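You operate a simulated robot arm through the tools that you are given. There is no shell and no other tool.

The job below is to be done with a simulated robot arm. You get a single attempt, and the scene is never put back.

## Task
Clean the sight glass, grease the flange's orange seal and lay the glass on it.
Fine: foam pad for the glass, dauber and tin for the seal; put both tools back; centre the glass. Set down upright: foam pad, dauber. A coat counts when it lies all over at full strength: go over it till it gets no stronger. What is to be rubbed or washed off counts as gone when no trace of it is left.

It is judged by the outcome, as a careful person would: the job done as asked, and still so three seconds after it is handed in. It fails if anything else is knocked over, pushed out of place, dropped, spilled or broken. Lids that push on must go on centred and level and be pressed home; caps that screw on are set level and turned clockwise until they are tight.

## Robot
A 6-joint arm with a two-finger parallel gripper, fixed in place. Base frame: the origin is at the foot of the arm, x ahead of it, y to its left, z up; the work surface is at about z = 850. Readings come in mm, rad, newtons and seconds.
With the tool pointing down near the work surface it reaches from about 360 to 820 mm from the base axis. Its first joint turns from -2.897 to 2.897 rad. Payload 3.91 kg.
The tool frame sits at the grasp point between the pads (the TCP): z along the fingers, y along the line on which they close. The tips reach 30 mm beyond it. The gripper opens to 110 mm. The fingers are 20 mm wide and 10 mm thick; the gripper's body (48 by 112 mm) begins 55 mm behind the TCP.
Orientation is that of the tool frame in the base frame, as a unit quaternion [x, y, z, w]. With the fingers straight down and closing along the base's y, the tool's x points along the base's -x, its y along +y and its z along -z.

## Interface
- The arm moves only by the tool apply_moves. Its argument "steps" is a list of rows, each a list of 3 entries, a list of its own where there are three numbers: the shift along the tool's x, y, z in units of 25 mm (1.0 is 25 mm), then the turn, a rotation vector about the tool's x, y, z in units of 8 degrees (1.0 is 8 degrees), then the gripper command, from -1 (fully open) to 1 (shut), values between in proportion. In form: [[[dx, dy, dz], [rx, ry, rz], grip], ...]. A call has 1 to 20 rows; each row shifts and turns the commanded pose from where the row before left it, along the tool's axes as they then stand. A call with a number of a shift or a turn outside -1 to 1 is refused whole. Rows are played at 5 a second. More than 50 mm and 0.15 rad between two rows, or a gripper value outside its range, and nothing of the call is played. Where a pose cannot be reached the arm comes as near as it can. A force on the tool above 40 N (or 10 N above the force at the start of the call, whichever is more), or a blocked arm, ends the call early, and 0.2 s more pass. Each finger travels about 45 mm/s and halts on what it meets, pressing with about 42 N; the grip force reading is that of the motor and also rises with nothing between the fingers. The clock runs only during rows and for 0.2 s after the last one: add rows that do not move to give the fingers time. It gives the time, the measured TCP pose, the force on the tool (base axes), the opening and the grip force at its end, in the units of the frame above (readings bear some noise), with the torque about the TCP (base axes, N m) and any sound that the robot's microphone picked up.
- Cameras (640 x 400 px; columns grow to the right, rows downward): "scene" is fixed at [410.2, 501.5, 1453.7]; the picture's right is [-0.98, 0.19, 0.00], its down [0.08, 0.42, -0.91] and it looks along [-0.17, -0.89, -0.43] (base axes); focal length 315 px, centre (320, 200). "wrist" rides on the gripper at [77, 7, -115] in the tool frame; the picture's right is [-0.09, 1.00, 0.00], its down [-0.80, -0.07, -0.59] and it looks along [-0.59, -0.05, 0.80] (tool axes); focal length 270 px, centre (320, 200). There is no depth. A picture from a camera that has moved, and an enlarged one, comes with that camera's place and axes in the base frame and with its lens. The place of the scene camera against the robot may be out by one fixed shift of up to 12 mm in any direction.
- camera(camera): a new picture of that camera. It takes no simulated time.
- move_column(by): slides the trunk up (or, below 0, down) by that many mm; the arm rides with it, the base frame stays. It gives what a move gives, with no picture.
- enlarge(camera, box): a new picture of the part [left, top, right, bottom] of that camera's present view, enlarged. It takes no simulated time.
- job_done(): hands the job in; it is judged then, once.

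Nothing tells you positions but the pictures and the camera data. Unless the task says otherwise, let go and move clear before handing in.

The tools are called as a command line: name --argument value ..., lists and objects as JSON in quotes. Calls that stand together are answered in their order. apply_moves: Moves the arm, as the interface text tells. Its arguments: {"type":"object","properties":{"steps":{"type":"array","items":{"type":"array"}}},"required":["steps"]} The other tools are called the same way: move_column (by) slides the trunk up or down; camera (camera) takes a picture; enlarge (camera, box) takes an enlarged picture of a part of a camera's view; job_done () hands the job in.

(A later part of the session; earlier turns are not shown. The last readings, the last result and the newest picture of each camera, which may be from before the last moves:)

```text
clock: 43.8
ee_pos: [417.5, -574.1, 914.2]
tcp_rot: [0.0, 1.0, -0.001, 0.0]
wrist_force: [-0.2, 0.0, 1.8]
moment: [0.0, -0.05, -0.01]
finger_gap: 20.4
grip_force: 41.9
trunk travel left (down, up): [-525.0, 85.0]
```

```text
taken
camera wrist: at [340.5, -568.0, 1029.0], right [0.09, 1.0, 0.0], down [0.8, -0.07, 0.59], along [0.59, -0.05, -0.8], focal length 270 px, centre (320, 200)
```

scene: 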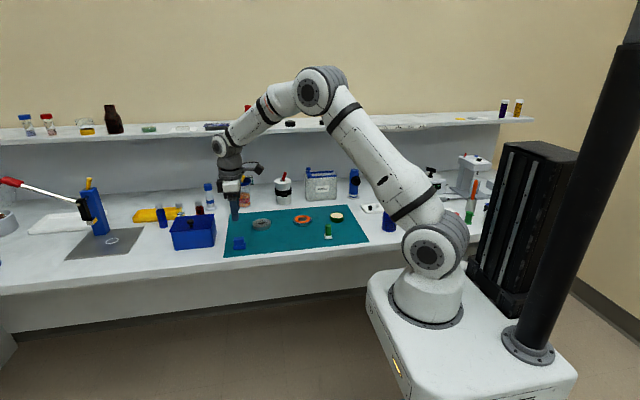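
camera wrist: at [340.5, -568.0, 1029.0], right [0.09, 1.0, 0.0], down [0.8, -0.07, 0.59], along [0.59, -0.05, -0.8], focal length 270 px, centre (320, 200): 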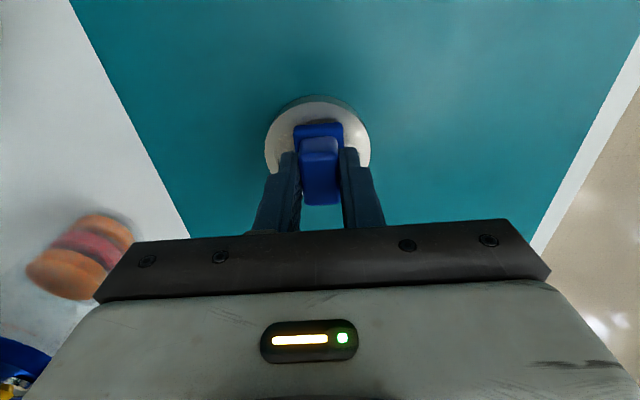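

apply_moves --steps '[[[0.2, -0.2, 0.02], [0, 0, 0], 1], [[-0.4, 0, 0], [0, 0, 0], 1], [[0, 0.1, 0], [0, 0, 0], 1], [[0.4, 0, 0], [0, 0, 0], 1], [[0, 0.1, 0], [0, 0, 0], 1], [[-0.4, 0, 0], [0, 0, 0], 1], [[0, 0.1, 0], [0, 0, 0], 1], [[0.4, 0, 0], [0, 0, 0], 1], [[0, 0.1, 0], [0, 0, 0], 1], [[-0.4, 0, 0], [0, 0, 0], 1], [[0, -0.4, 0], [0, 0, 0], 1], [[0.1, 0, 0], [0, 0, 0], 1], [[0, 0.4, 0], [0, 0, 0], 1], [[0.1, 0, 0], [0, 0, 0], 1], [[0, -0.4, 0], [0, 0, 0], 1], [[0.1, 0, 0], [0, 0, 0], 1], [[0, 0.4, 0], [0, 0, 0], 1], [[0.1, 0, 0], [0, 0, 0], 1], [[0, -0.4, 0], [0, 0, 0], 1], [[-0.2, 0.2, 0], [0, 0, 0], 1]]'

apply_moves --steps '[[[0, 0, -0.42], [0, 0, 0], 1], [[0, 0, -1], [0, 0, 0], 1], [[0, 0, -1], [0, 0, 0], 1], [[-0.7, 0, -0.2], [0, 0, 0], 1], [[-0.7, 0, 0], [0, 0, 0], 1], [[0, 0, 0], [0, 0, 0], 1], [[0, 0, 0], [0, 0, 0], 1]]'

enlarge --camera "wrist" --box '[250, 10, 370, 130]'

camera --camera "wrist"

```text
clock: 48.0
ee_pos: [415.0, -575.4, 913.3]
tcp_rot: [0.0, 1.0, -0.002, 0.001]
wrist_force: [-3.7, -4.3, 12.0]
moment: [-0.16, 0.24, -0.02]
finger_gap: 20.5
grip_force: 42.2
trunk travel left (down, up): [-525.0, 85.0]
```

```text
clock: 49.6
ee_pos: [452.9, -575.2, 978.1]
tcp_rot: [-0.001, 1.0, 0.001, 0.0]
wrist_force: [0.0, -0.6, 0.2]
moment: [-0.04, 0.02, -0.01]
finger_gap: 20.3
grip_force: 42.4
trunk travel left (down, up): [-525.0, 85.0]
```

```text
3.33 times, centred on (310, 70) of wrist
camera zoom: at [375.5, -568.2, 1092.8], right [0.09, 1.0, 0.0], down [0.8, -0.07, 0.59], along [0.59, -0.05, -0.8], focal length 901 px, centre (353, 633)
```

zoom: 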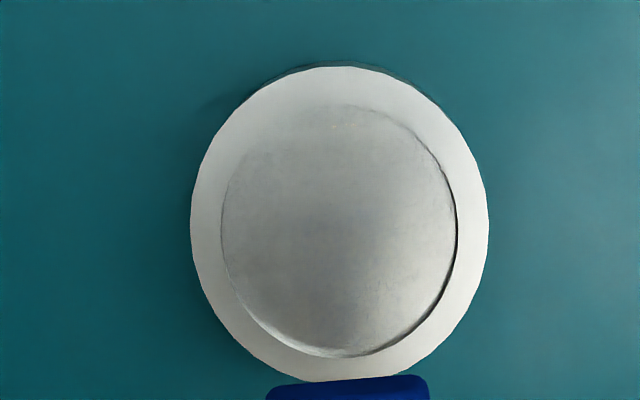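

```text
taken
camera wrist: at [375.5, -568.2, 1092.8], right [0.09, 1.0, 0.0], down [0.8, -0.07, 0.59], along [0.59, -0.05, -0.8], focal length 270 px, centre (320, 200)
```

wrist: 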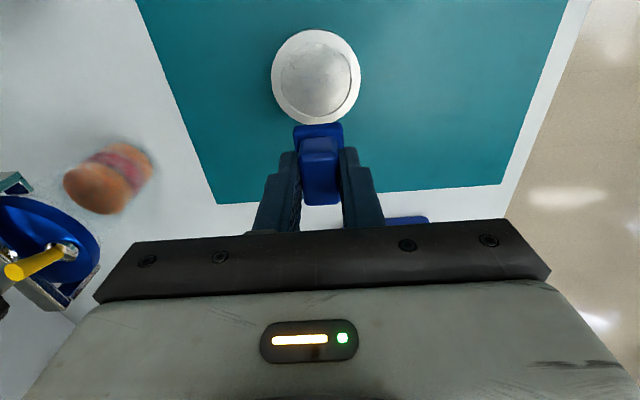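

The dirt looks almost gone. I'll zoom in for any remaining trace.

enlarge --camera "wrist" --box '[284, 44, 348, 84]'

enlarge --camera "wrist" --box '[284, 80, 348, 120]'

enlarge --camera "scene" --box '[240, 210, 290, 240]'

```text
10.00 times, centred on (316, 64) of wrist
camera zoom: at [375.5, -568.2, 1092.8], right [0.09, 1.0, 0.0], down [0.8, -0.07, 0.59], along [0.59, -0.05, -0.8], focal length 2703 px, centre (360, 1560)
```

zoom: 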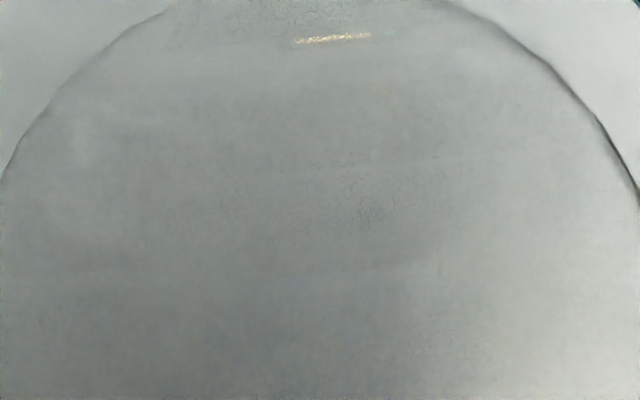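

```text
10.00 times, centred on (316, 100) of wrist
camera zoom: at [375.5, -568.2, 1092.8], right [0.09, 1.0, 0.0], down [0.8, -0.07, 0.59], along [0.59, -0.05, -0.8], focal length 2703 px, centre (360, 1200)
```

zoom: 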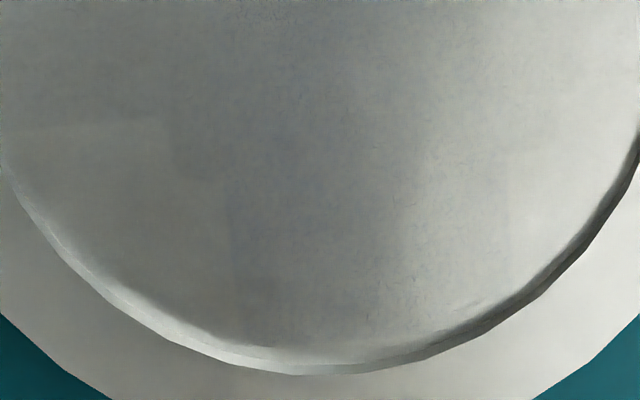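

```text
12.80 times, centred on (265, 225) of scene
camera zoom: at [410.2, 501.5, 1453.7], right [-0.98, 0.19, 0.0], down [0.08, 0.42, -0.91], along [-0.17, -0.89, -0.43], focal length 4030 px, centre (1024, -120)
```

zoom: 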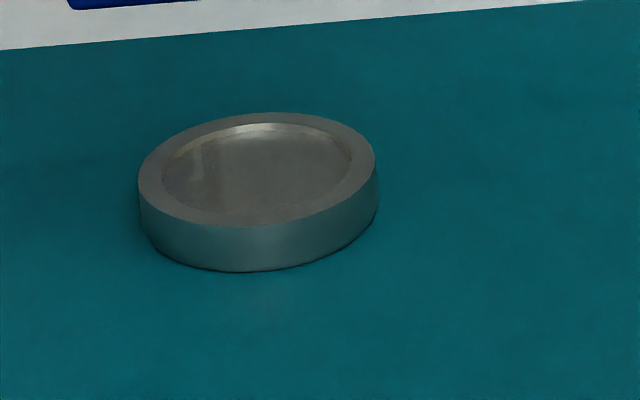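

apply_moves --steps '[[[0.6, -0.009, 0], [0, 0, 0], 1], [[0.58, -0.009, 0], [0, 0, 0], 1], [[0, 0, 0.9], [0, 0, 0], 1], [[0, 0, 0.9], [0, 0, 0], 1], [[0, 0, 0.5], [0, 0, 0], 1], [[0, 0, 0.2], [0, 0, 0], 1], [[0, 0, 0.1], [0, 0, 0], 1], [[0, 0, 0], [0, 0, 0], 1], [[0, 0, 0], [0, 0, 0], 1]]'

apply_moves --steps '[[[0.2, -0.32, 0], [0, 0, 0], 1], [[-0.4, 0, 0], [0, 0, 0], 1], [[0, 0.16, 0], [0, 0, 0], 1], [[0.4, 0, 0], [0, 0, 0], 1], [[0, 0.16, 0], [0, 0, 0], 1], [[-0.4, 0, 0], [0, 0, 0], 1], [[0, 0.16, 0], [0, 0, 0], 1], [[0.4, 0, 0], [0, 0, 0], 1], [[0, 0.16, 0], [0, 0, 0], 1], [[-0.4, 0, 0], [0, 0, 0], 1], [[0.1, 0, 0], [0, 0, 0], 1], [[0, -0.64, 0], [0, 0, 0], 1], [[0.1, 0, 0], [0, 0, 0], 1], [[0, 0.64, 0], [0, 0, 0], 1], [[0.1, 0, 0], [0, 0, 0], 1], [[0, -0.64, 0], [0, 0, 0], 1], [[0.1, 0, 0], [0, 0, 0], 1], [[0, 0.64, 0], [0, 0, 0], 1], [[-0.2, -0.32, 0], [0, 0, 0], 1]]'

camera --camera "wrist"

```text
clock: 51.6
ee_pos: [422.6, -576.5, 914.3]
tcp_rot: [0.001, 1.0, 0.0, -0.001]
wrist_force: [-0.5, 1.3, 2.2]
moment: [0.01, 0.02, 0.04]
finger_gap: 20.5
grip_force: 42.6
trunk travel left (down, up): [-525.0, 85.0]
```

```text
clock: 55.6
ee_pos: [424.0, -573.9, 913.1]
tcp_rot: [0.0, 1.0, 0.001, -0.001]
wrist_force: [-2.0, 1.2, 7.9]
moment: [0.08, 0.08, 0.0]
finger_gap: 20.3
grip_force: 42.0
trunk travel left (down, up): [-525.0, 85.0]
```

```text
taken
camera wrist: at [346.6, -567.9, 1028.6], right [0.09, 1.0, 0.0], down [0.8, -0.07, 0.59], along [0.59, -0.05, -0.8], focal length 270 px, centre (320, 200)
```

wrist: 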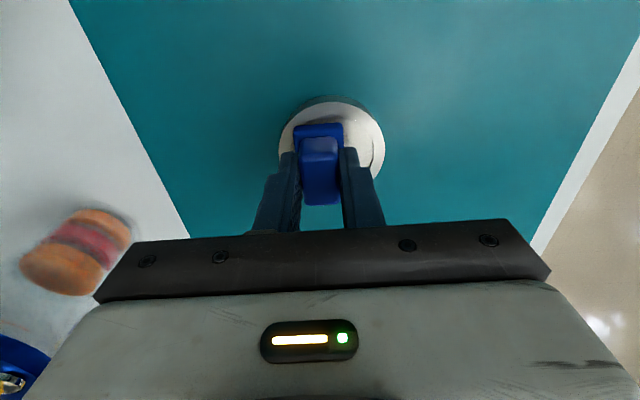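

apply_moves --steps '[[[0, 0, -0.4], [0, 0, 0], 1], [[0, 0, -1], [0, 0, 0], 1], [[0, 0, -1], [0, 0, 0], 1], [[-0.7, 0, -0.2], [0, 0, 0], 1], [[-0.7, 0, 0], [0, 0, 0], 1], [[0, 0, 0], [0, 0, 0], 1], [[0, 0, 0], [0, 0, 0], 1]]'

enlarge --camera "wrist" --box '[260, 10, 390, 130]'

enlarge --camera "scene" --box '[240, 210, 290, 240]'

```text
clock: 57.2
ee_pos: [458.2, -574.2, 977.3]
tcp_rot: [0.001, 1.0, 0.001, -0.001]
wrist_force: [0.2, 0.0, 0.0]
moment: [-0.01, 0.02, -0.01]
finger_gap: 20.4
grip_force: 41.6
trunk travel left (down, up): [-525.0, 85.0]
```

```text
3.33 times, centred on (325, 70) of wrist
camera zoom: at [381.5, -568.0, 1094.0], right [0.09, 1.0, 0.0], down [0.8, -0.07, 0.59], along [0.59, -0.05, -0.8], focal length 901 px, centre (303, 633)
```

zoom: 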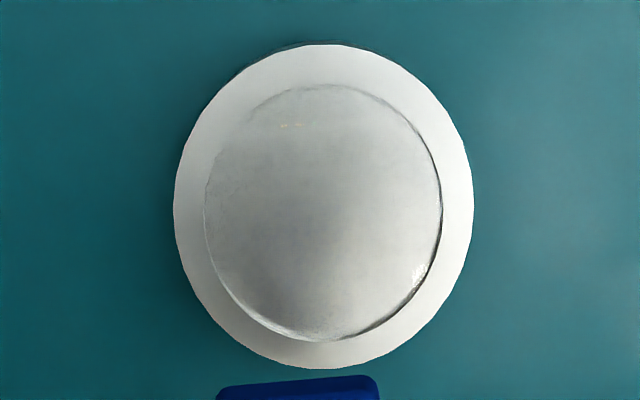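

```text
12.80 times, centred on (265, 225) of scene
camera zoom: at [410.2, 501.5, 1453.7], right [-0.98, 0.19, 0.0], down [0.08, 0.42, -0.91], along [-0.17, -0.89, -0.43], focal length 4030 px, centre (1024, -120)
```

zoom: 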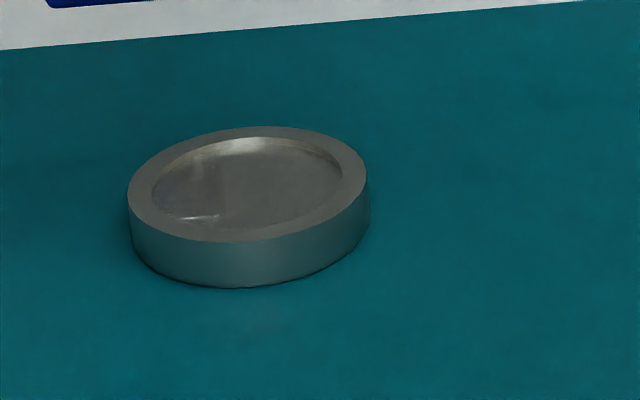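

The glass looks clean from both views. I'll put the foam pad back exactly where it stood.

apply_moves --steps '[[[-0.2234, 0.7731, 0], [0, 0, 0], 1], [[-0.2234, 0.7731, 0], [0, 0, 0], 1], [[-0.2234, 0.7731, 0], [0, 0, 0], 1], [[-0.2234, 0.7731, 0], [0, 0, 0], 1], [[-0.2234, 0.7731, 0], [0, 0, 0], 1], [[-0.2234, 0.7731, 0], [0, 0, 0], 1], [[-0.2236, 0.7734, 0], [0, 0, 0], 1], [[0, 0, 0], [0, 0, 0], 1], [[0, 0, 0.9], [0, 0, 0], 1], [[0, 0, 0.9], [0, 0, 0], 1], [[0, 0, 0.7], [0, 0, 0], 1], [[0, 0, 0.4], [0, 0, 0], 1], [[0, 0, 0.2], [0, 0, 0], 1], [[0, 0, 0.04], [0, 0, 0], 1], [[0, 0, 0], [0, 0, 0], 1], [[0, 0, 0], [0, 0, 0], 1]]'

apply_moves --steps '[[[0, 0, 0.02], [0, 0, 0], 1], [[0, 0, 0], [0, 0, 0], 1]]'

camera --camera "wrist"

enlarge --camera "scene" --box '[210, 205, 270, 255]'

```text
clock: 60.6
ee_pos: [496.6, -440.2, 901.2]
tcp_rot: [0.0, 1.0, 0.001, 0.0]
wrist_force: [-0.3, -0.6, -0.1]
moment: [0.01, 0.0, -0.01]
finger_gap: 20.4
grip_force: 42.2
trunk travel left (down, up): [-525.0, 85.0]
```

```text
clock: 61.2
ee_pos: [496.4, -440.2, 900.0]
tcp_rot: [0.0, 1.0, -0.001, 0.0]
wrist_force: [-0.6, -0.4, -0.1]
moment: [0.02, -0.03, 0.03]
finger_gap: 20.6
grip_force: 41.4
trunk travel left (down, up): [-525.0, 85.0]
```

```text
taken
camera wrist: at [419.8, -433.3, 1015.0], right [0.09, 1.0, 0.0], down [0.8, -0.07, 0.59], along [0.59, -0.05, -0.8], focal length 270 px, centre (320, 200)
```

wrist: 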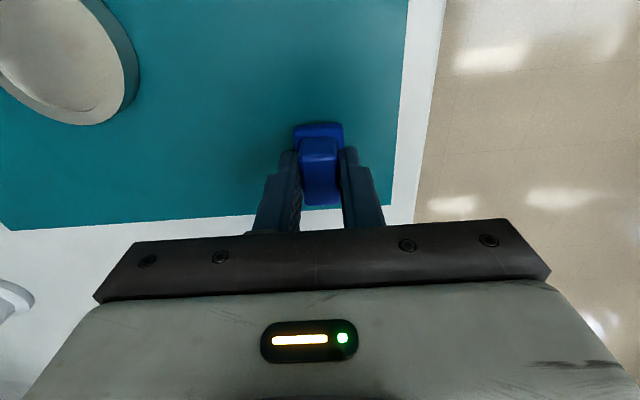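

```text
8.00 times, centred on (240, 230) of scene
camera zoom: at [410.2, 501.5, 1453.7], right [-0.98, 0.19, 0.0], down [0.08, 0.42, -0.91], along [-0.17, -0.89, -0.43], focal length 2519 px, centre (960, -40)
```

zoom: 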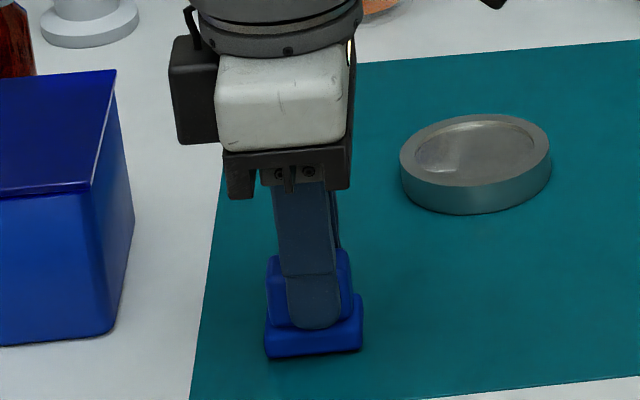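

apply_moves --steps '[[[0, 0, 0.02], [0, 0, 0], 1], [[0, 0, 0], [0, 0, 0], 1]]'

apply_moves --steps '[[[0, 0, 0.02], [0, 0, 0], 1], [[0, 0, 0], [0, 0, 0], 1]]'

```text
clock: 61.8
ee_pos: [497.1, -440.5, 897.9]
tcp_rot: [-0.001, 1.0, 0.0, 0.0]
wrist_force: [1.0, 0.1, -0.4]
moment: [0.02, -0.02, 0.0]
finger_gap: 20.5
grip_force: 41.7
trunk travel left (down, up): [-525.0, 85.0]
```

```text
clock: 62.4
ee_pos: [497.1, -440.1, 899.5]
tcp_rot: [0.001, 1.0, 0.0, -0.001]
wrist_force: [-0.2, 0.4, -0.4]
moment: [-0.01, 0.03, 0.01]
finger_gap: 20.6
grip_force: 41.9
trunk travel left (down, up): [-525.0, 85.0]
```

apply_moves --steps '[[[0, 0, 0.02], [0, 0, 0], 1], [[0, 0, 0], [0, 0, 0], 1]]'

apply_moves --steps '[[[0, 0, 0.02], [0, 0, 0], 1], [[0, 0, 0], [0, 0, 0], 1]]'

apply_moves --steps '[[[0, 0, 0], [0, 0, 0], 1]]'

```text
clock: 63.0
ee_pos: [496.8, -440.2, 899.4]
tcp_rot: [0.0, 1.0, 0.0, 0.0]
wrist_force: [-0.2, 0.5, -0.2]
moment: [0.02, -0.02, 0.01]
finger_gap: 20.3
grip_force: 41.9
trunk travel left (down, up): [-525.0, 85.0]
```

```text
clock: 63.6
ee_pos: [497.7, -439.1, 897.7]
tcp_rot: [0.001, 1.0, 0.0, 0.001]
wrist_force: [0.2, -0.6, -0.1]
moment: [0.01, 0.0, -0.01]
finger_gap: 20.6
grip_force: 42.0
trunk travel left (down, up): [-525.0, 85.0]
```

```text
clock: 64.0
ee_pos: [497.3, -439.5, 898.4]
tcp_rot: [0.0, 1.0, 0.0, 0.0]
wrist_force: [-0.2, -0.4, -0.6]
moment: [-0.02, 0.01, 0.01]
finger_gap: 20.4
grip_force: 42.2
trunk travel left (down, up): [-525.0, 85.0]
```

apply_moves --steps '[[[0, 0, 0.03], [0, 0, 0], 1], [[0, 0, 0], [0, 0, 0], 1], [[0, 0, 0], [0, 0, 0], 1]]'

apply_moves --steps '[[[0, 0, 0.03], [0, 0, 0], 1], [[0, 0, 0], [0, 0, 0], 1], [[0, 0, 0], [0, 0, 0], 1]]'

enlarge --camera "scene" --box '[225, 225, 265, 255]'

```text
clock: 64.8
ee_pos: [496.9, -439.7, 897.2]
tcp_rot: [0.0, 1.0, 0.0, 0.0]
wrist_force: [-0.9, 1.4, 4.9]
moment: [0.06, -0.02, 0.0]
finger_gap: 20.4
grip_force: 42.0
trunk travel left (down, up): [-525.0, 85.0]
```

```text
clock: 65.6
ee_pos: [495.8, -440.7, 897.1]
tcp_rot: [0.0, 1.0, 0.0, 0.001]
wrist_force: [0.8, -0.4, 11.4]
moment: [-0.03, 0.01, -0.01]
finger_gap: 20.2
grip_force: 41.9
trunk travel left (down, up): [-525.0, 85.0]
```

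```text
13.33 times, centred on (245, 240) of scene
camera zoom: at [410.2, 501.5, 1453.7], right [-0.98, 0.19, 0.0], down [0.08, 0.42, -0.91], along [-0.17, -0.89, -0.43], focal length 4198 px, centre (1320, -333)
```

zoom: 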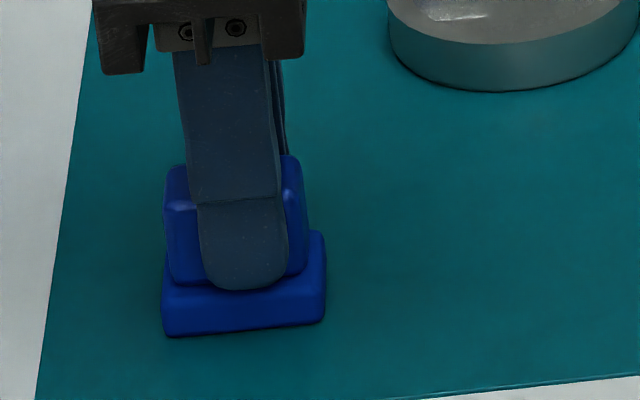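

apply_moves --steps '[[[0, 0, -0.04], [0, 0, 0], 1], [[0, 0, 0], [0, 0, 0], 0.5], [[0, 0, 0], [0, 0, 0], 0.2], [[0, 0, 0], [0, 0, 0], -0.1], [[0, 0, 0], [0, 0, 0], -0.1], [[0, 0, 0], [0, 0, 0], -0.1], [[0, 0, -0.4], [0, 0, 0], -0.1], [[0, 0, -0.8], [0, 0, 0], -0.1], [[0, 0, -1], [0, 0, 0], -0.1], [[0, 0, -1], [0, 0, 0], -0.1], [[0, 0, -0.8], [0, 0, 0], -0.1], [[0, 0, 0], [0, 0, 0], -0.1]]'

camera --camera "wrist"

enlarge --camera "scene" --box '[210, 190, 290, 255]'

```text
clock: 68.2
ee_pos: [498.6, -437.3, 996.8]
tcp_rot: [-0.001, 1.0, 0.0, 0.0]
wrist_force: [-0.4, 0.3, 0.2]
moment: [0.02, 0.01, 0.03]
finger_gap: 60.4
grip_force: 0.1
trunk travel left (down, up): [-525.0, 85.0]
```

```text
taken
camera wrist: at [421.1, -432.5, 1112.4], right [0.09, 1.0, 0.0], down [0.8, -0.07, 0.59], along [0.59, -0.05, -0.8], focal length 270 px, centre (320, 200)
```

wrist: 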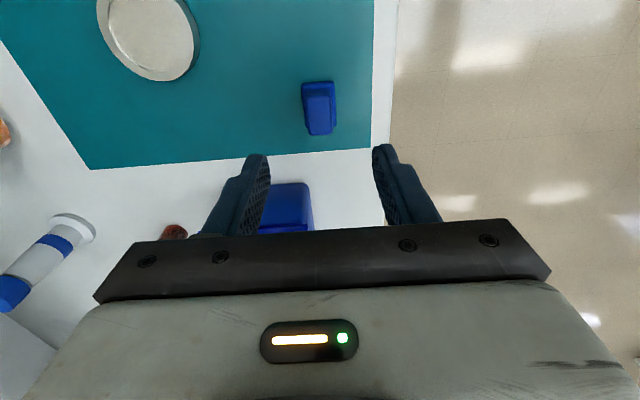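

```text
6.15 times, centred on (250, 222) of scene
camera zoom: at [410.2, 501.5, 1453.7], right [-0.98, 0.19, 0.0], down [0.08, 0.42, -0.91], along [-0.17, -0.89, -0.43], focal length 1938 px, centre (751, 62)
```

zoom: 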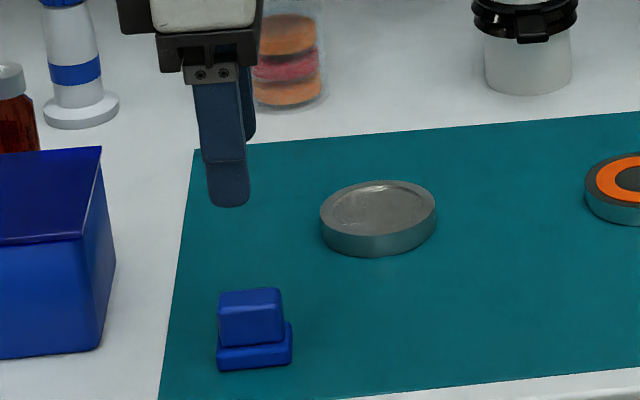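

enlarge --camera "wrist" --box '[90, 0, 210, 85]'

enlarge --camera "scene" --box '[245, 210, 285, 235]'

```text
4.71 times, centred on (150, 42) of wrist
camera zoom: at [421.1, -432.5, 1112.4], right [0.09, 1.0, 0.0], down [0.8, -0.07, 0.59], along [0.59, -0.05, -0.8], focal length 1272 px, centre (1120, 941)
```

zoom: 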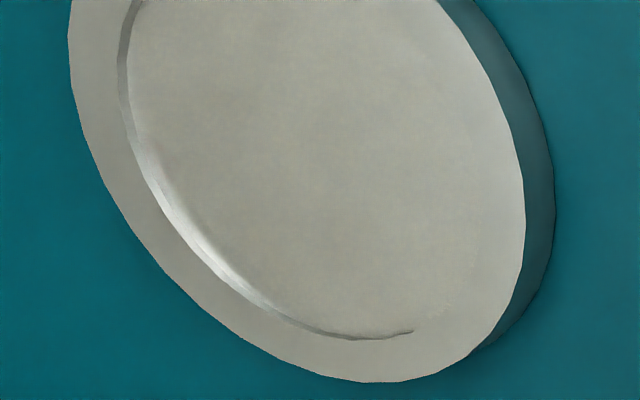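

```text
16.00 times, centred on (265, 222) of scene
camera zoom: at [410.2, 501.5, 1453.7], right [-0.98, 0.19, 0.0], down [0.08, 0.42, -0.91], along [-0.17, -0.89, -0.43], focal length 5038 px, centre (1200, -160)
```

zoom: 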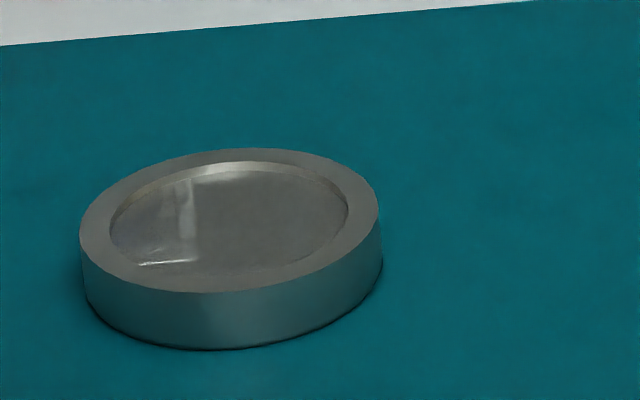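

The foam pad stands back in place and the glass is clean. Next I'll move over to the dauber.

apply_moves --steps '[[[0.885, -0.0155, 0], [0, 0, 0], -0.1], [[0.885, -0.0155, 0], [0, 0, 0], -0.1], [[0.885, -0.0155, 0], [0, 0, 0], -0.1], [[0.885, -0.0155, 0], [0, 0, 0], -0.1], [[0.885, -0.0155, 0], [0, 0, 0], -0.1], [[0.885, -0.0155, 0], [0, 0, 0], -0.1], [[0.885, -0.0155, 0], [0, 0, 0], -0.1], [[0.885, -0.0155, 0], [0, 0, 0], -0.1], [[0.885, -0.0155, 0], [0, 0, 0], -0.1], [[0.885, -0.0155, 0], [0, 0, 0], -0.1], [[0.885, -0.0155, 0], [0, 0, 0], -0.1], [[0.885, -0.0155, 0], [0, 0, 0], -0.1], [[0.885, -0.0155, 0], [0, 0, 0], -0.1], [[0.885, -0.0155, 0], [0, 0, 0], -0.1], [[0, 0, 0], [0, 0, 0], -0.1], [[0, 0, 0], [0, 0, 0], -0.1]]'

camera --camera "wrist"

enlarge --camera "wrist" --box '[280, 75, 360, 145]'

```text
clock: 71.6
ee_pos: [188.4, -444.0, 996.8]
tcp_rot: [0.0, 1.0, 0.0, 0.001]
wrist_force: [0.2, -0.1, 0.4]
moment: [-0.01, 0.01, 0.01]
finger_gap: 60.5
grip_force: 0.0
trunk travel left (down, up): [-525.0, 85.0]
```

```text
taken
camera wrist: at [110.5, -437.7, 1112.4], right [0.09, 1.0, 0.0], down [0.8, -0.07, 0.59], along [0.59, -0.05, -0.8], focal length 270 px, centre (320, 200)
```

wrist: 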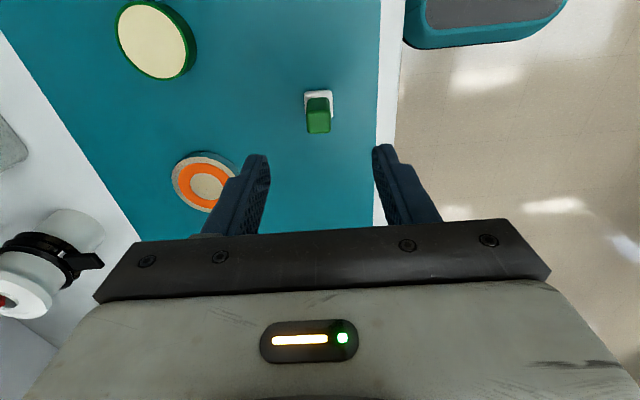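

```text
5.71 times, centred on (320, 110) of wrist
camera zoom: at [110.5, -437.7, 1112.4], right [0.09, 1.0, 0.0], down [0.8, -0.07, 0.59], along [0.59, -0.05, -0.8], focal length 1544 px, centre (320, 714)
```

zoom: 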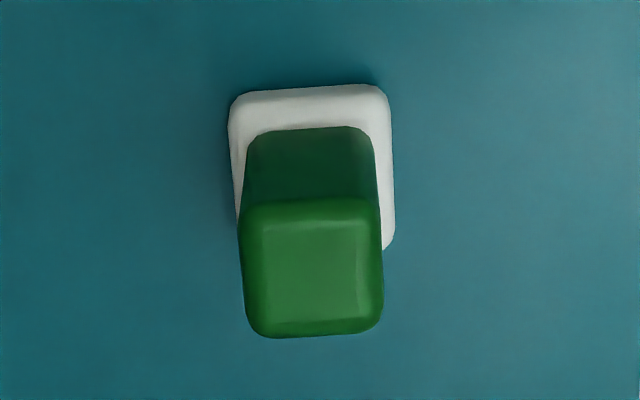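

apply_moves --steps '[[[0.024, -0.052, 0], [0, 0, 0], -0.1], [[0, 0, 0.9], [0, 0, 0], -0.1], [[0, 0, 0.9], [0, 0, 0], -0.1], [[0, 0, 0.9], [0, 0, 0], -0.1], [[0, 0, 0.8], [0, 0, 0], -0.1], [[0, 0, 0.39], [0, 0, 0], -0.1], [[0, 0, 0], [0, 0, 0], -0.1], [[0, 0, 0], [0, 0, 0], -0.1]]'

camera --camera "wrist"

enlarge --camera "scene" --box '[290, 190, 370, 250]'

```text
clock: 73.4
ee_pos: [188.4, -446.8, 898.0]
tcp_rot: [0.0, 1.0, 0.0, 0.0]
wrist_force: [0.2, 0.0, 0.5]
moment: [-0.01, 0.05, 0.01]
finger_gap: 60.5
grip_force: 0.1
trunk travel left (down, up): [-525.0, 85.0]
```

```text
taken
camera wrist: at [111.0, -439.9, 1014.2], right [0.09, 1.0, 0.0], down [0.8, -0.07, 0.59], along [0.59, -0.05, -0.8], focal length 270 px, centre (320, 200)
```

wrist: 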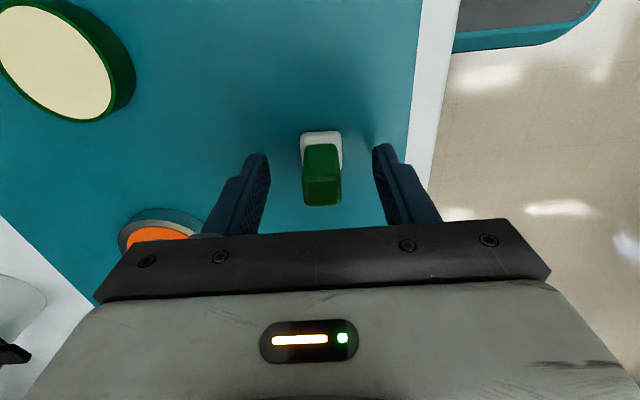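

```text
6.67 times, centred on (330, 220) of scene
camera zoom: at [410.2, 501.5, 1453.7], right [-0.98, 0.19, 0.0], down [0.08, 0.42, -0.91], along [-0.17, -0.89, -0.43], focal length 2099 px, centre (253, 67)
```

zoom: 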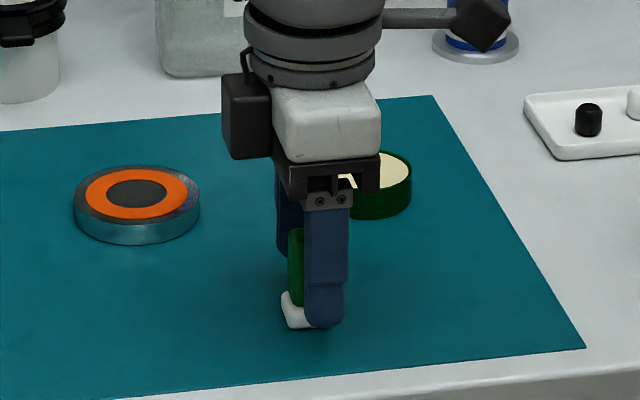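

enlarge --camera "wrist" --box '[240, 120, 400, 220]'

apply_moves --steps '[[[0, 0, 0], [0, 0, 0], -0.1]]'

apply_moves --steps '[[[0, 0, 0], [0, 0, 0], -0.1]]'

apply_moves --steps '[[[0, 0, 0], [0, 0, 0], -0.1]]'

```text
4.00 times, centred on (320, 170) of wrist
camera zoom: at [111.0, -439.9, 1014.2], right [0.09, 1.0, 0.0], down [0.8, -0.07, 0.59], along [0.59, -0.05, -0.8], focal length 1081 px, centre (320, 320)
```

zoom: 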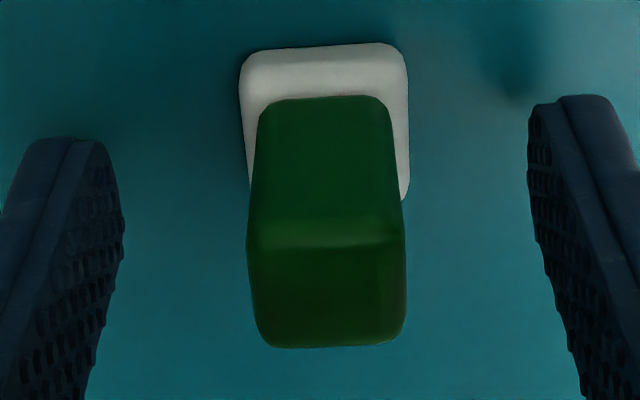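

```text
clock: 73.8
ee_pos: [188.2, -446.1, 898.9]
tcp_rot: [0.001, 1.0, 0.0, 0.0]
wrist_force: [-0.3, 0.0, -1.4]
moment: [0.01, -0.01, -0.03]
finger_gap: 60.5
grip_force: 0.0
trunk travel left (down, up): [-525.0, 85.0]
```

```text
clock: 74.2
ee_pos: [188.8, -446.3, 898.6]
tcp_rot: [0.0, 1.0, -0.001, 0.0]
wrist_force: [0.2, -0.5, -0.1]
moment: [0.0, 0.02, -0.02]
finger_gap: 60.5
grip_force: 0.1
trunk travel left (down, up): [-525.0, 85.0]
```

```text
clock: 74.6
ee_pos: [187.3, -445.8, 899.8]
tcp_rot: [0.0, 1.0, 0.0, -0.001]
wrist_force: [0.9, 0.7, 0.1]
moment: [-0.04, 0.01, 0.0]
finger_gap: 60.6
grip_force: 0.0
trunk travel left (down, up): [-525.0, 85.0]
```

apply_moves --steps '[[[0, 0, 0], [0, 0, 0], 1], [[0, 0, 0], [0, 0, 0], 1], [[0, 0, 0], [0, 0, 0], 1], [[0, 0, 0], [0, 0, 0], 1], [[0, 0, 0], [0, 0, 0], 1], [[0, 0, 0], [0, 0, 0], 1]]'

enlarge --camera "wrist" --box '[240, 120, 400, 220]'

```text
clock: 76.0
ee_pos: [187.3, -446.4, 899.5]
tcp_rot: [0.0, 1.0, -0.001, 0.0]
wrist_force: [0.2, 0.8, 0.4]
moment: [0.04, 0.03, 0.02]
finger_gap: 18.5
grip_force: 42.3
trunk travel left (down, up): [-525.0, 85.0]
```

```text
4.00 times, centred on (320, 170) of wrist
camera zoom: at [110.9, -439.8, 1014.3], right [0.09, 1.0, 0.0], down [0.8, -0.07, 0.59], along [0.59, -0.05, -0.8], focal length 1081 px, centre (320, 320)
```

zoom: 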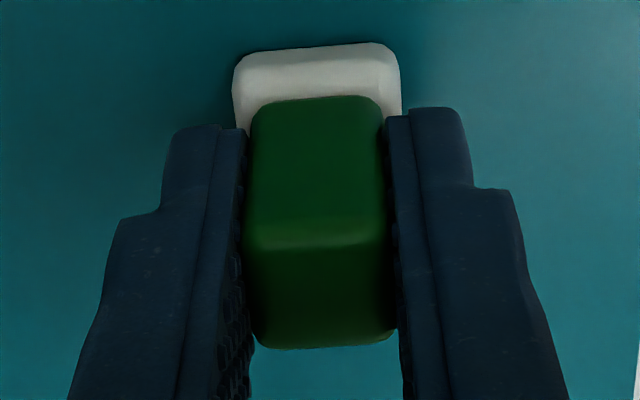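

The dauber is gripped at 18.5 mm. I'll lift it and move near the tin for a precise view.

apply_moves --steps '[[[0, 0, -0.4], [0, 0, 0], 1], [[0, 0, -0.8], [0, 0, 0], 1], [[0, 0, -1], [0, 0, 0], 1], [[0, 0, -1], [0, 0, 0], 1], [[0.28, -0.845, 0], [0, 0, 0], 1], [[0.28, -0.845, 0], [0, 0, 0], 1], [[0.28, -0.845, 0], [0, 0, 0], 1], [[0.28, -0.845, 0], [0, 0, 0], 1], [[0.28, -0.845, 0], [0, 0, 0], 1], [[0.28, -0.845, 0], [0, 0, 0], 1], [[0, 0, 0], [0, 0, 0], 1], [[0, 0, 0], [0, 0, 0], 1]]'

apply_moves --steps '[[[0, 0, 0], [0, 0, 0], 1]]'

apply_moves --steps '[[[0, 0, 0], [0, 0, 0], 1]]'

camera --camera "wrist"

enlarge --camera "wrist" --box '[260, 40, 380, 140]'

```text
clock: 78.6
ee_pos: [146.5, -574.0, 980.6]
tcp_rot: [0.0, 1.0, 0.0, 0.0]
wrist_force: [-0.4, 0.1, -0.1]
moment: [0.02, -0.01, 0.0]
finger_gap: 18.5
grip_force: 41.8
trunk travel left (down, up): [-525.0, 85.0]
```

```text
clock: 79.0
ee_pos: [146.7, -574.9, 980.0]
tcp_rot: [0.0, 1.0, 0.0, -0.001]
wrist_force: [0.2, 0.1, -0.2]
moment: [0.04, 0.0, -0.03]
finger_gap: 18.5
grip_force: 42.0
trunk travel left (down, up): [-525.0, 85.0]
```

```text
clock: 79.4
ee_pos: [147.0, -574.3, 980.0]
tcp_rot: [0.0, 1.0, 0.0, 0.0]
wrist_force: [0.4, -0.3, -0.1]
moment: [0.0, 0.02, 0.02]
finger_gap: 18.6
grip_force: 42.0
trunk travel left (down, up): [-525.0, 85.0]
```

```text
taken
camera wrist: at [69.6, -568.1, 1095.2], right [0.09, 1.0, 0.0], down [0.8, -0.07, 0.59], along [0.59, -0.05, -0.8], focal length 270 px, centre (320, 200)
```

wrist: 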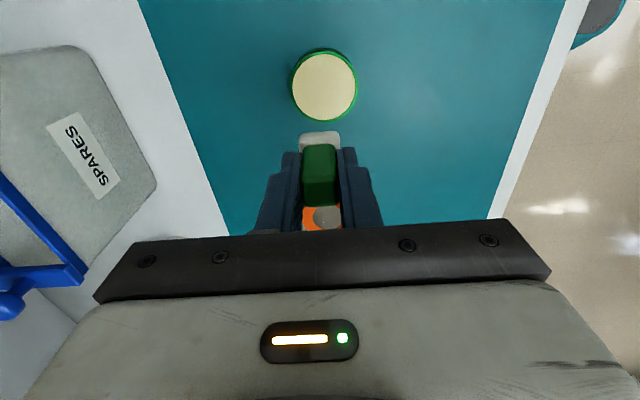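

```text
4.00 times, centred on (320, 90) of wrist
camera zoom: at [69.6, -568.1, 1095.2], right [0.09, 1.0, 0.0], down [0.8, -0.07, 0.59], along [0.59, -0.05, -0.8], focal length 1081 px, centre (320, 640)
```

zoom: 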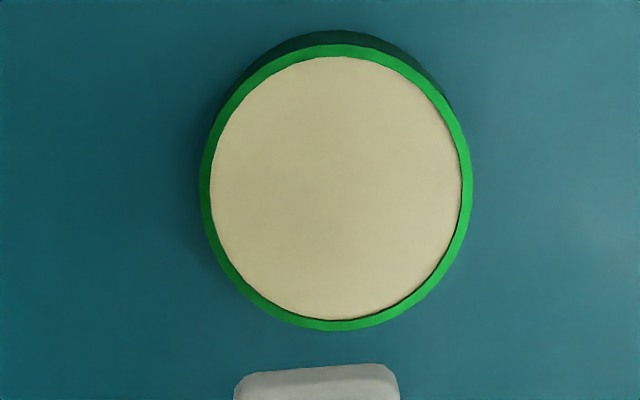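

apply_moves --steps '[[[0.44, 0.1, 0], [0, 0, 0], 1], [[0.432, 0.1, 0], [0, 0, 0], 1], [[0, 0, 0.8], [0, 0, 0], 1], [[0, 0, 0.8], [0, 0, 0], 1], [[0, 0, 0.4], [0, 0, 0], 1], [[0, 0, 0.24], [0, 0, 0], 1], [[0, 0, 0], [0, 0, 0], 1], [[0, 0, 0], [0, 0, 0], 1]]'

camera --camera "wrist"

enlarge --camera "scene" --box '[300, 190, 370, 240]'

```text
clock: 81.2
ee_pos: [124.3, -567.5, 923.1]
tcp_rot: [0.0, 1.0, 0.0, 0.0]
wrist_force: [-0.4, -0.3, 0.6]
moment: [0.01, 0.01, -0.01]
finger_gap: 18.4
grip_force: 41.9
trunk travel left (down, up): [-525.0, 85.0]
```

```text
taken
camera wrist: at [46.6, -562.2, 1039.0], right [0.09, 1.0, 0.0], down [0.8, -0.07, 0.59], along [0.59, -0.05, -0.8], focal length 270 px, centre (320, 200)
```

wrist: 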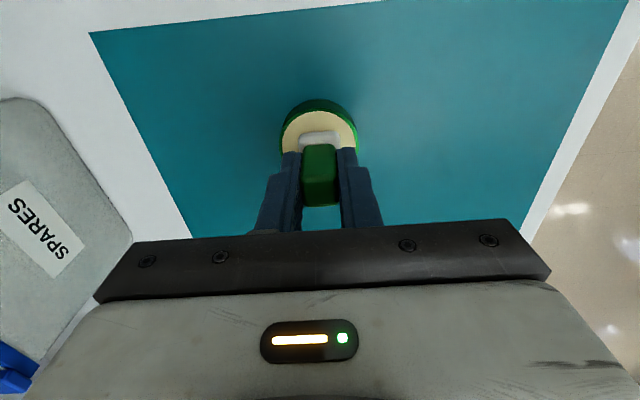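

```text
8.00 times, centred on (335, 215) of scene
camera zoom: at [410.2, 501.5, 1453.7], right [-0.98, 0.19, 0.0], down [0.08, 0.42, -0.91], along [-0.17, -0.89, -0.43], focal length 2519 px, centre (200, 80)
```

zoom: 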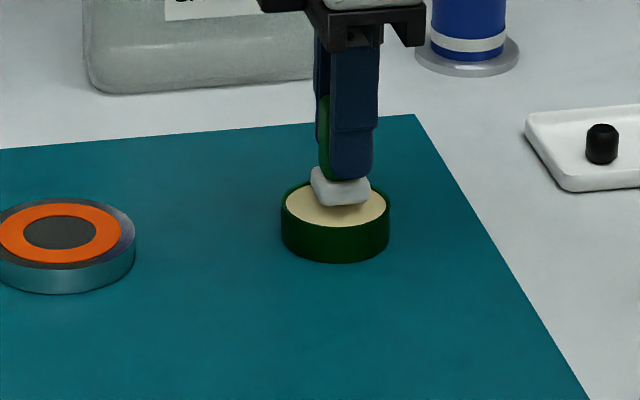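

apply_moves --steps '[[[0, 0, 0.1], [0, 0, 0], 1], [[0, 0, 0], [0, 0, 0], 1], [[0, 0, 0], [0, 0, 0], 1]]'

apply_moves --steps '[[[0, 0, 0.06], [0, 0, 0], 1], [[0, 0, 0], [0, 0, 0], 1]]'

apply_moves --steps '[[[0, 0, 0.06], [0, 0, 0], 1], [[0, 0, 0], [0, 0, 0], 1]]'

enlarge --camera "wrist" --box '[260, 85, 380, 165]'

enlarge --camera "scene" --box '[315, 200, 355, 230]'

```text
clock: 82.0
ee_pos: [123.5, -567.6, 920.7]
tcp_rot: [0.001, 1.0, 0.001, 0.0]
wrist_force: [0.1, 0.6, -0.6]
moment: [-0.02, 0.01, -0.04]
finger_gap: 18.4
grip_force: 41.7
trunk travel left (down, up): [-525.0, 85.0]
```

```text
clock: 82.6
ee_pos: [123.4, -568.1, 919.8]
tcp_rot: [0.0, 1.0, -0.001, 0.0]
wrist_force: [-0.6, 0.7, 0.9]
moment: [-0.01, 0.01, 0.01]
finger_gap: 18.6
grip_force: 42.5
trunk travel left (down, up): [-525.0, 85.0]
```

```text
clock: 83.2
ee_pos: [124.1, -569.2, 918.8]
tcp_rot: [-0.001, 1.0, 0.0, 0.0]
wrist_force: [0.4, -0.5, 0.9]
moment: [0.0, 0.0, 0.0]
finger_gap: 18.3
grip_force: 41.9
trunk travel left (down, up): [-525.0, 85.0]
```

```text
5.00 times, centred on (320, 125) of wrist
camera zoom: at [46.4, -561.8, 1033.3], right [0.09, 1.0, 0.0], down [0.8, -0.07, 0.59], along [0.59, -0.05, -0.8], focal length 1351 px, centre (320, 575)
```

zoom: 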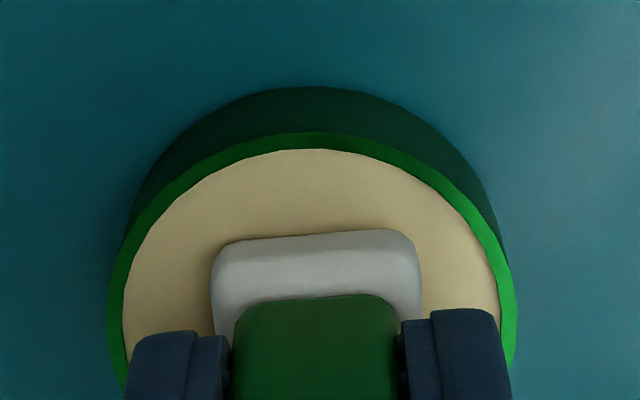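

```text
13.33 times, centred on (335, 215) of scene
camera zoom: at [410.2, 501.5, 1453.7], right [-0.98, 0.19, 0.0], down [0.08, 0.42, -0.91], along [-0.17, -0.89, -0.43], focal length 4198 px, centre (120, 0)
```

zoom: 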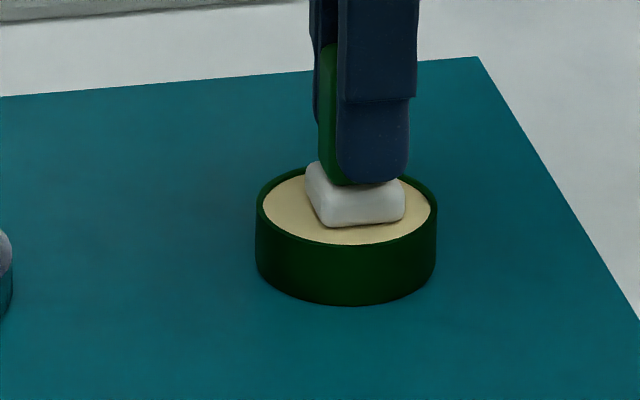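

apply_moves --steps '[[[0, 0, 0.04], [0, 0, 0], 1], [[0, 0, 0], [0, 0, 0], 1]]'

apply_moves --steps '[[[0, 0, 0.04], [0, 0, 0], 1], [[0, 0, 0], [0, 0, 0], 1]]'

apply_moves --steps '[[[0, 0, 0.04], [0, 0, 0], 1], [[0, 0, 0], [0, 0, 0], 1]]'

enlarge --camera "scene" --box '[315, 200, 355, 230]'

```text
clock: 83.8
ee_pos: [123.5, -569.0, 917.4]
tcp_rot: [0.0, 1.0, 0.0, 0.0]
wrist_force: [-1.0, 1.0, 6.4]
moment: [0.02, 0.05, 0.0]
finger_gap: 18.9
grip_force: 42.0
trunk travel left (down, up): [-525.0, 85.0]
```

```text
clock: 84.4
ee_pos: [125.0, -568.8, 917.6]
tcp_rot: [-0.001, 1.0, -0.001, 0.001]
wrist_force: [1.1, -0.8, 13.4]
moment: [0.01, -0.07, -0.01]
finger_gap: 18.8
grip_force: 41.4
trunk travel left (down, up): [-525.0, 85.0]
```

```text
clock: 85.0
ee_pos: [123.4, -568.1, 918.4]
tcp_rot: [0.001, 1.0, -0.002, 0.0]
wrist_force: [1.2, -1.5, 24.5]
moment: [-0.05, -0.04, 0.01]
finger_gap: 18.0
grip_force: 41.5
trunk travel left (down, up): [-525.0, 85.0]
```

```text
13.33 times, centred on (335, 215) of scene
camera zoom: at [410.2, 501.5, 1453.7], right [-0.98, 0.19, 0.0], down [0.08, 0.42, -0.91], along [-0.17, -0.89, -0.43], focal length 4198 px, centre (120, 0)
```

zoom: 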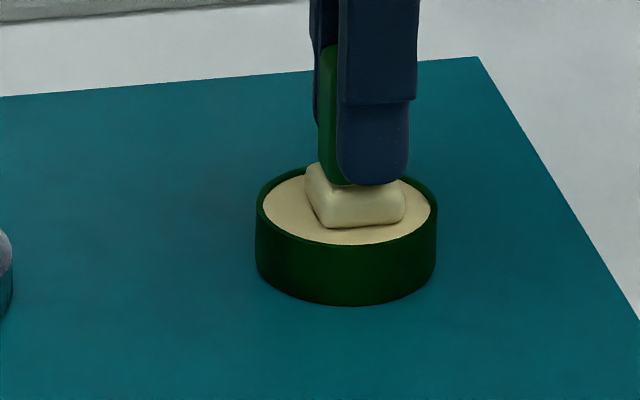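

The dauber pad has taken up the cream grease. I'll lift it clear and move to a viewing position by the flange.

apply_moves --steps '[[[0, 0, -0.18], [0, 0, 0], 1], [[0, 0, -0.4], [0, 0, 0], 1], [[0, 0, -1], [0, 0, 0], 1], [[0, 0, -1], [0, 0, 0], 1], [[-0.907, -0.034, 0], [0, 0, 0], 1], [[-0.907, -0.034, 0], [0, 0, 0], 1], [[-0.907, -0.034, 0], [0, 0, 0], 1], [[-0.907, -0.034, 0], [0, 0, 0], 1], [[-0.907, -0.034, 0], [0, 0, 0], 1], [[-0.907, -0.034, 0], [0, 0, 0], 1], [[-0.907, -0.034, 0], [0, 0, 0], 1], [[0, 0, 0], [0, 0, 0], 1], [[0, 0, 0], [0, 0, 0], 1]]'

apply_moves --steps '[[[0, 0, 0], [0, 0, 0], 1]]'

apply_moves --steps '[[[0, 0, 0], [0, 0, 0], 1]]'

camera --camera "wrist"

enlarge --camera "wrist" --box '[260, 20, 390, 150]'

```text
clock: 87.8
ee_pos: [281.7, -574.7, 978.0]
tcp_rot: [0.001, 1.0, -0.001, -0.001]
wrist_force: [0.5, -0.4, -0.8]
moment: [0.0, 0.0, 0.0]
finger_gap: 18.6
grip_force: 41.8
trunk travel left (down, up): [-525.0, 85.0]
```

```text
clock: 88.2
ee_pos: [281.6, -575.1, 978.6]
tcp_rot: [0.001, 1.0, 0.0, 0.0]
wrist_force: [-0.2, 0.1, -0.2]
moment: [-0.03, 0.01, 0.02]
finger_gap: 18.9
grip_force: 42.4
trunk travel left (down, up): [-525.0, 85.0]
```

```text
clock: 88.6
ee_pos: [283.6, -575.2, 979.4]
tcp_rot: [0.0, 1.0, 0.0, 0.0]
wrist_force: [-0.4, 0.1, -0.1]
moment: [-0.01, -0.01, 0.0]
finger_gap: 18.3
grip_force: 42.1
trunk travel left (down, up): [-525.0, 85.0]
```

```text
taken
camera wrist: at [204.5, -568.9, 1094.2], right [0.09, 1.0, 0.0], down [0.8, -0.07, 0.59], along [0.59, -0.05, -0.8], focal length 270 px, centre (320, 200)
```

wrist: 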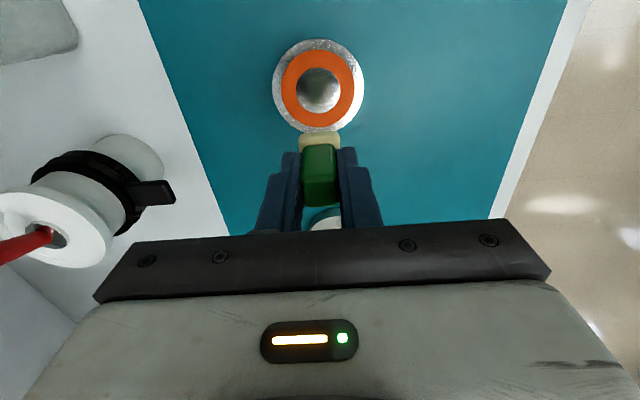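

```text
3.08 times, centred on (325, 85) of wrist
camera zoom: at [204.5, -568.9, 1094.2], right [0.09, 1.0, 0.0], down [0.8, -0.07, 0.59], along [0.59, -0.05, -0.8], focal length 832 px, centre (305, 554)
```

zoom: 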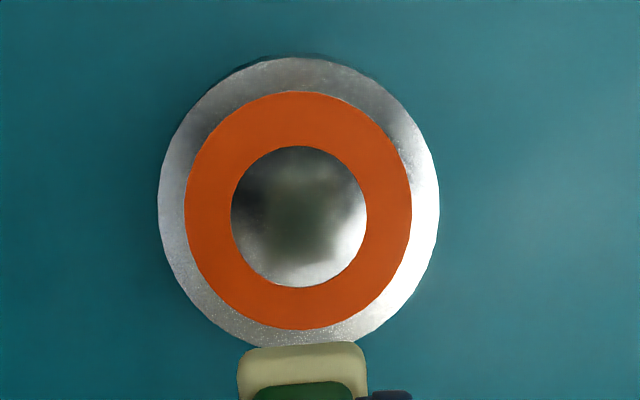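

The flange seal is centred near (261.6, -574.8), with radii of about 17.5 to 29.5 mm. I'll lower the dauber onto the ring at its +x side until it touches.

apply_moves --steps '[[[-0.09, 0, 0], [0, 0, 0], 1], [[0, 0, 0.8], [0, 0, 0], 1], [[0, 0, 0.8], [0, 0, 0], 1], [[0, 0, 0.4], [0, 0, 0], 1], [[0, 0, 0.2], [0, 0, 0], 1], [[0, 0, 0], [0, 0, 0], 1], [[0, 0, 0], [0, 0, 0], 1]]'

apply_moves --steps '[[[0, 0, 0.1], [0, 0, 0], 1], [[0, 0, 0.1], [0, 0, 0], 1], [[0, 0, 0], [0, 0, 0], 1]]'

camera --camera "wrist"

enlarge --camera "scene" --box '[280, 200, 330, 235]'

```text
clock: 90.2
ee_pos: [285.0, -574.5, 923.6]
tcp_rot: [0.0, 1.0, 0.0, 0.0]
wrist_force: [0.4, 0.7, 0.3]
moment: [0.04, 0.0, 0.01]
finger_gap: 18.6
grip_force: 42.0
trunk travel left (down, up): [-525.0, 85.0]
```

```text
clock: 91.0
ee_pos: [285.2, -574.8, 919.8]
tcp_rot: [0.0, 1.0, 0.0, 0.0]
wrist_force: [0.1, 0.0, -1.0]
moment: [0.0, -0.01, 0.0]
finger_gap: 18.6
grip_force: 42.1
trunk travel left (down, up): [-525.0, 85.0]
```

```text
taken
camera wrist: at [207.4, -568.9, 1034.2], right [0.09, 1.0, 0.0], down [0.8, -0.07, 0.59], along [0.59, -0.05, -0.8], focal length 270 px, centre (320, 200)
```

wrist: 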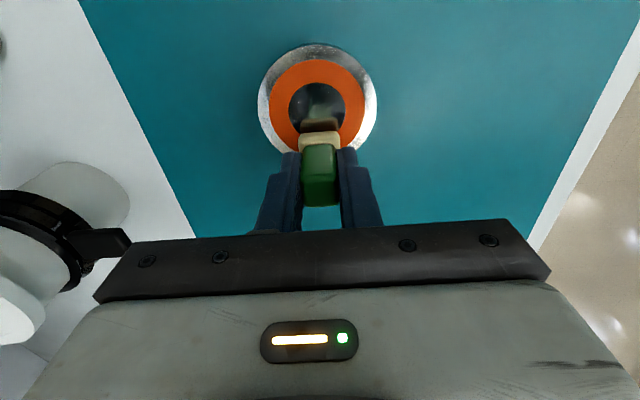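

```text
11.43 times, centred on (305, 218) of scene
camera zoom: at [410.2, 501.5, 1453.7], right [-0.98, 0.19, 0.0], down [0.08, 0.42, -0.91], along [-0.17, -0.89, -0.43], focal length 3598 px, centre (491, 0)
```

zoom: 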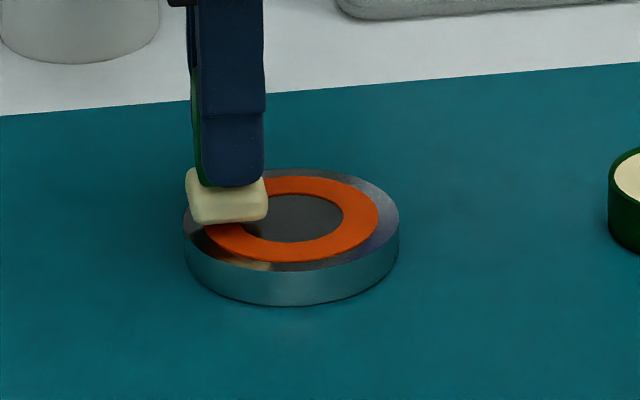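

apply_moves --steps '[[[0, 0, 0.06], [0, 0, 0], 1], [[0, 0, 0], [0, 0, 0], 1]]'

apply_moves --steps '[[[0, 0, 0.04], [0, 0, 0], 1], [[0, 0, 0], [0, 0, 0], 1]]'

apply_moves --steps '[[[0, 0, 0.03], [0, 0, 0], 1], [[0, 0, 0], [0, 0, 0], 1]]'

```text
clock: 91.6
ee_pos: [283.6, -575.4, 918.7]
tcp_rot: [0.0, 1.0, 0.0, 0.0]
wrist_force: [-0.1, 0.3, 0.1]
moment: [0.0, -0.01, -0.02]
finger_gap: 18.8
grip_force: 42.0
trunk travel left (down, up): [-525.0, 85.0]
```

```text
clock: 92.2
ee_pos: [284.1, -576.4, 916.5]
tcp_rot: [0.0, 1.0, 0.0, 0.001]
wrist_force: [-0.4, 0.3, 0.3]
moment: [-0.04, -0.02, 0.02]
finger_gap: 18.6
grip_force: 41.9
trunk travel left (down, up): [-525.0, 85.0]
```

```text
clock: 92.8
ee_pos: [283.9, -575.1, 915.5]
tcp_rot: [-0.001, 1.0, 0.0, 0.0]
wrist_force: [0.7, 0.6, 0.0]
moment: [-0.04, -0.02, 0.01]
finger_gap: 18.6
grip_force: 42.1
trunk travel left (down, up): [-525.0, 85.0]
```

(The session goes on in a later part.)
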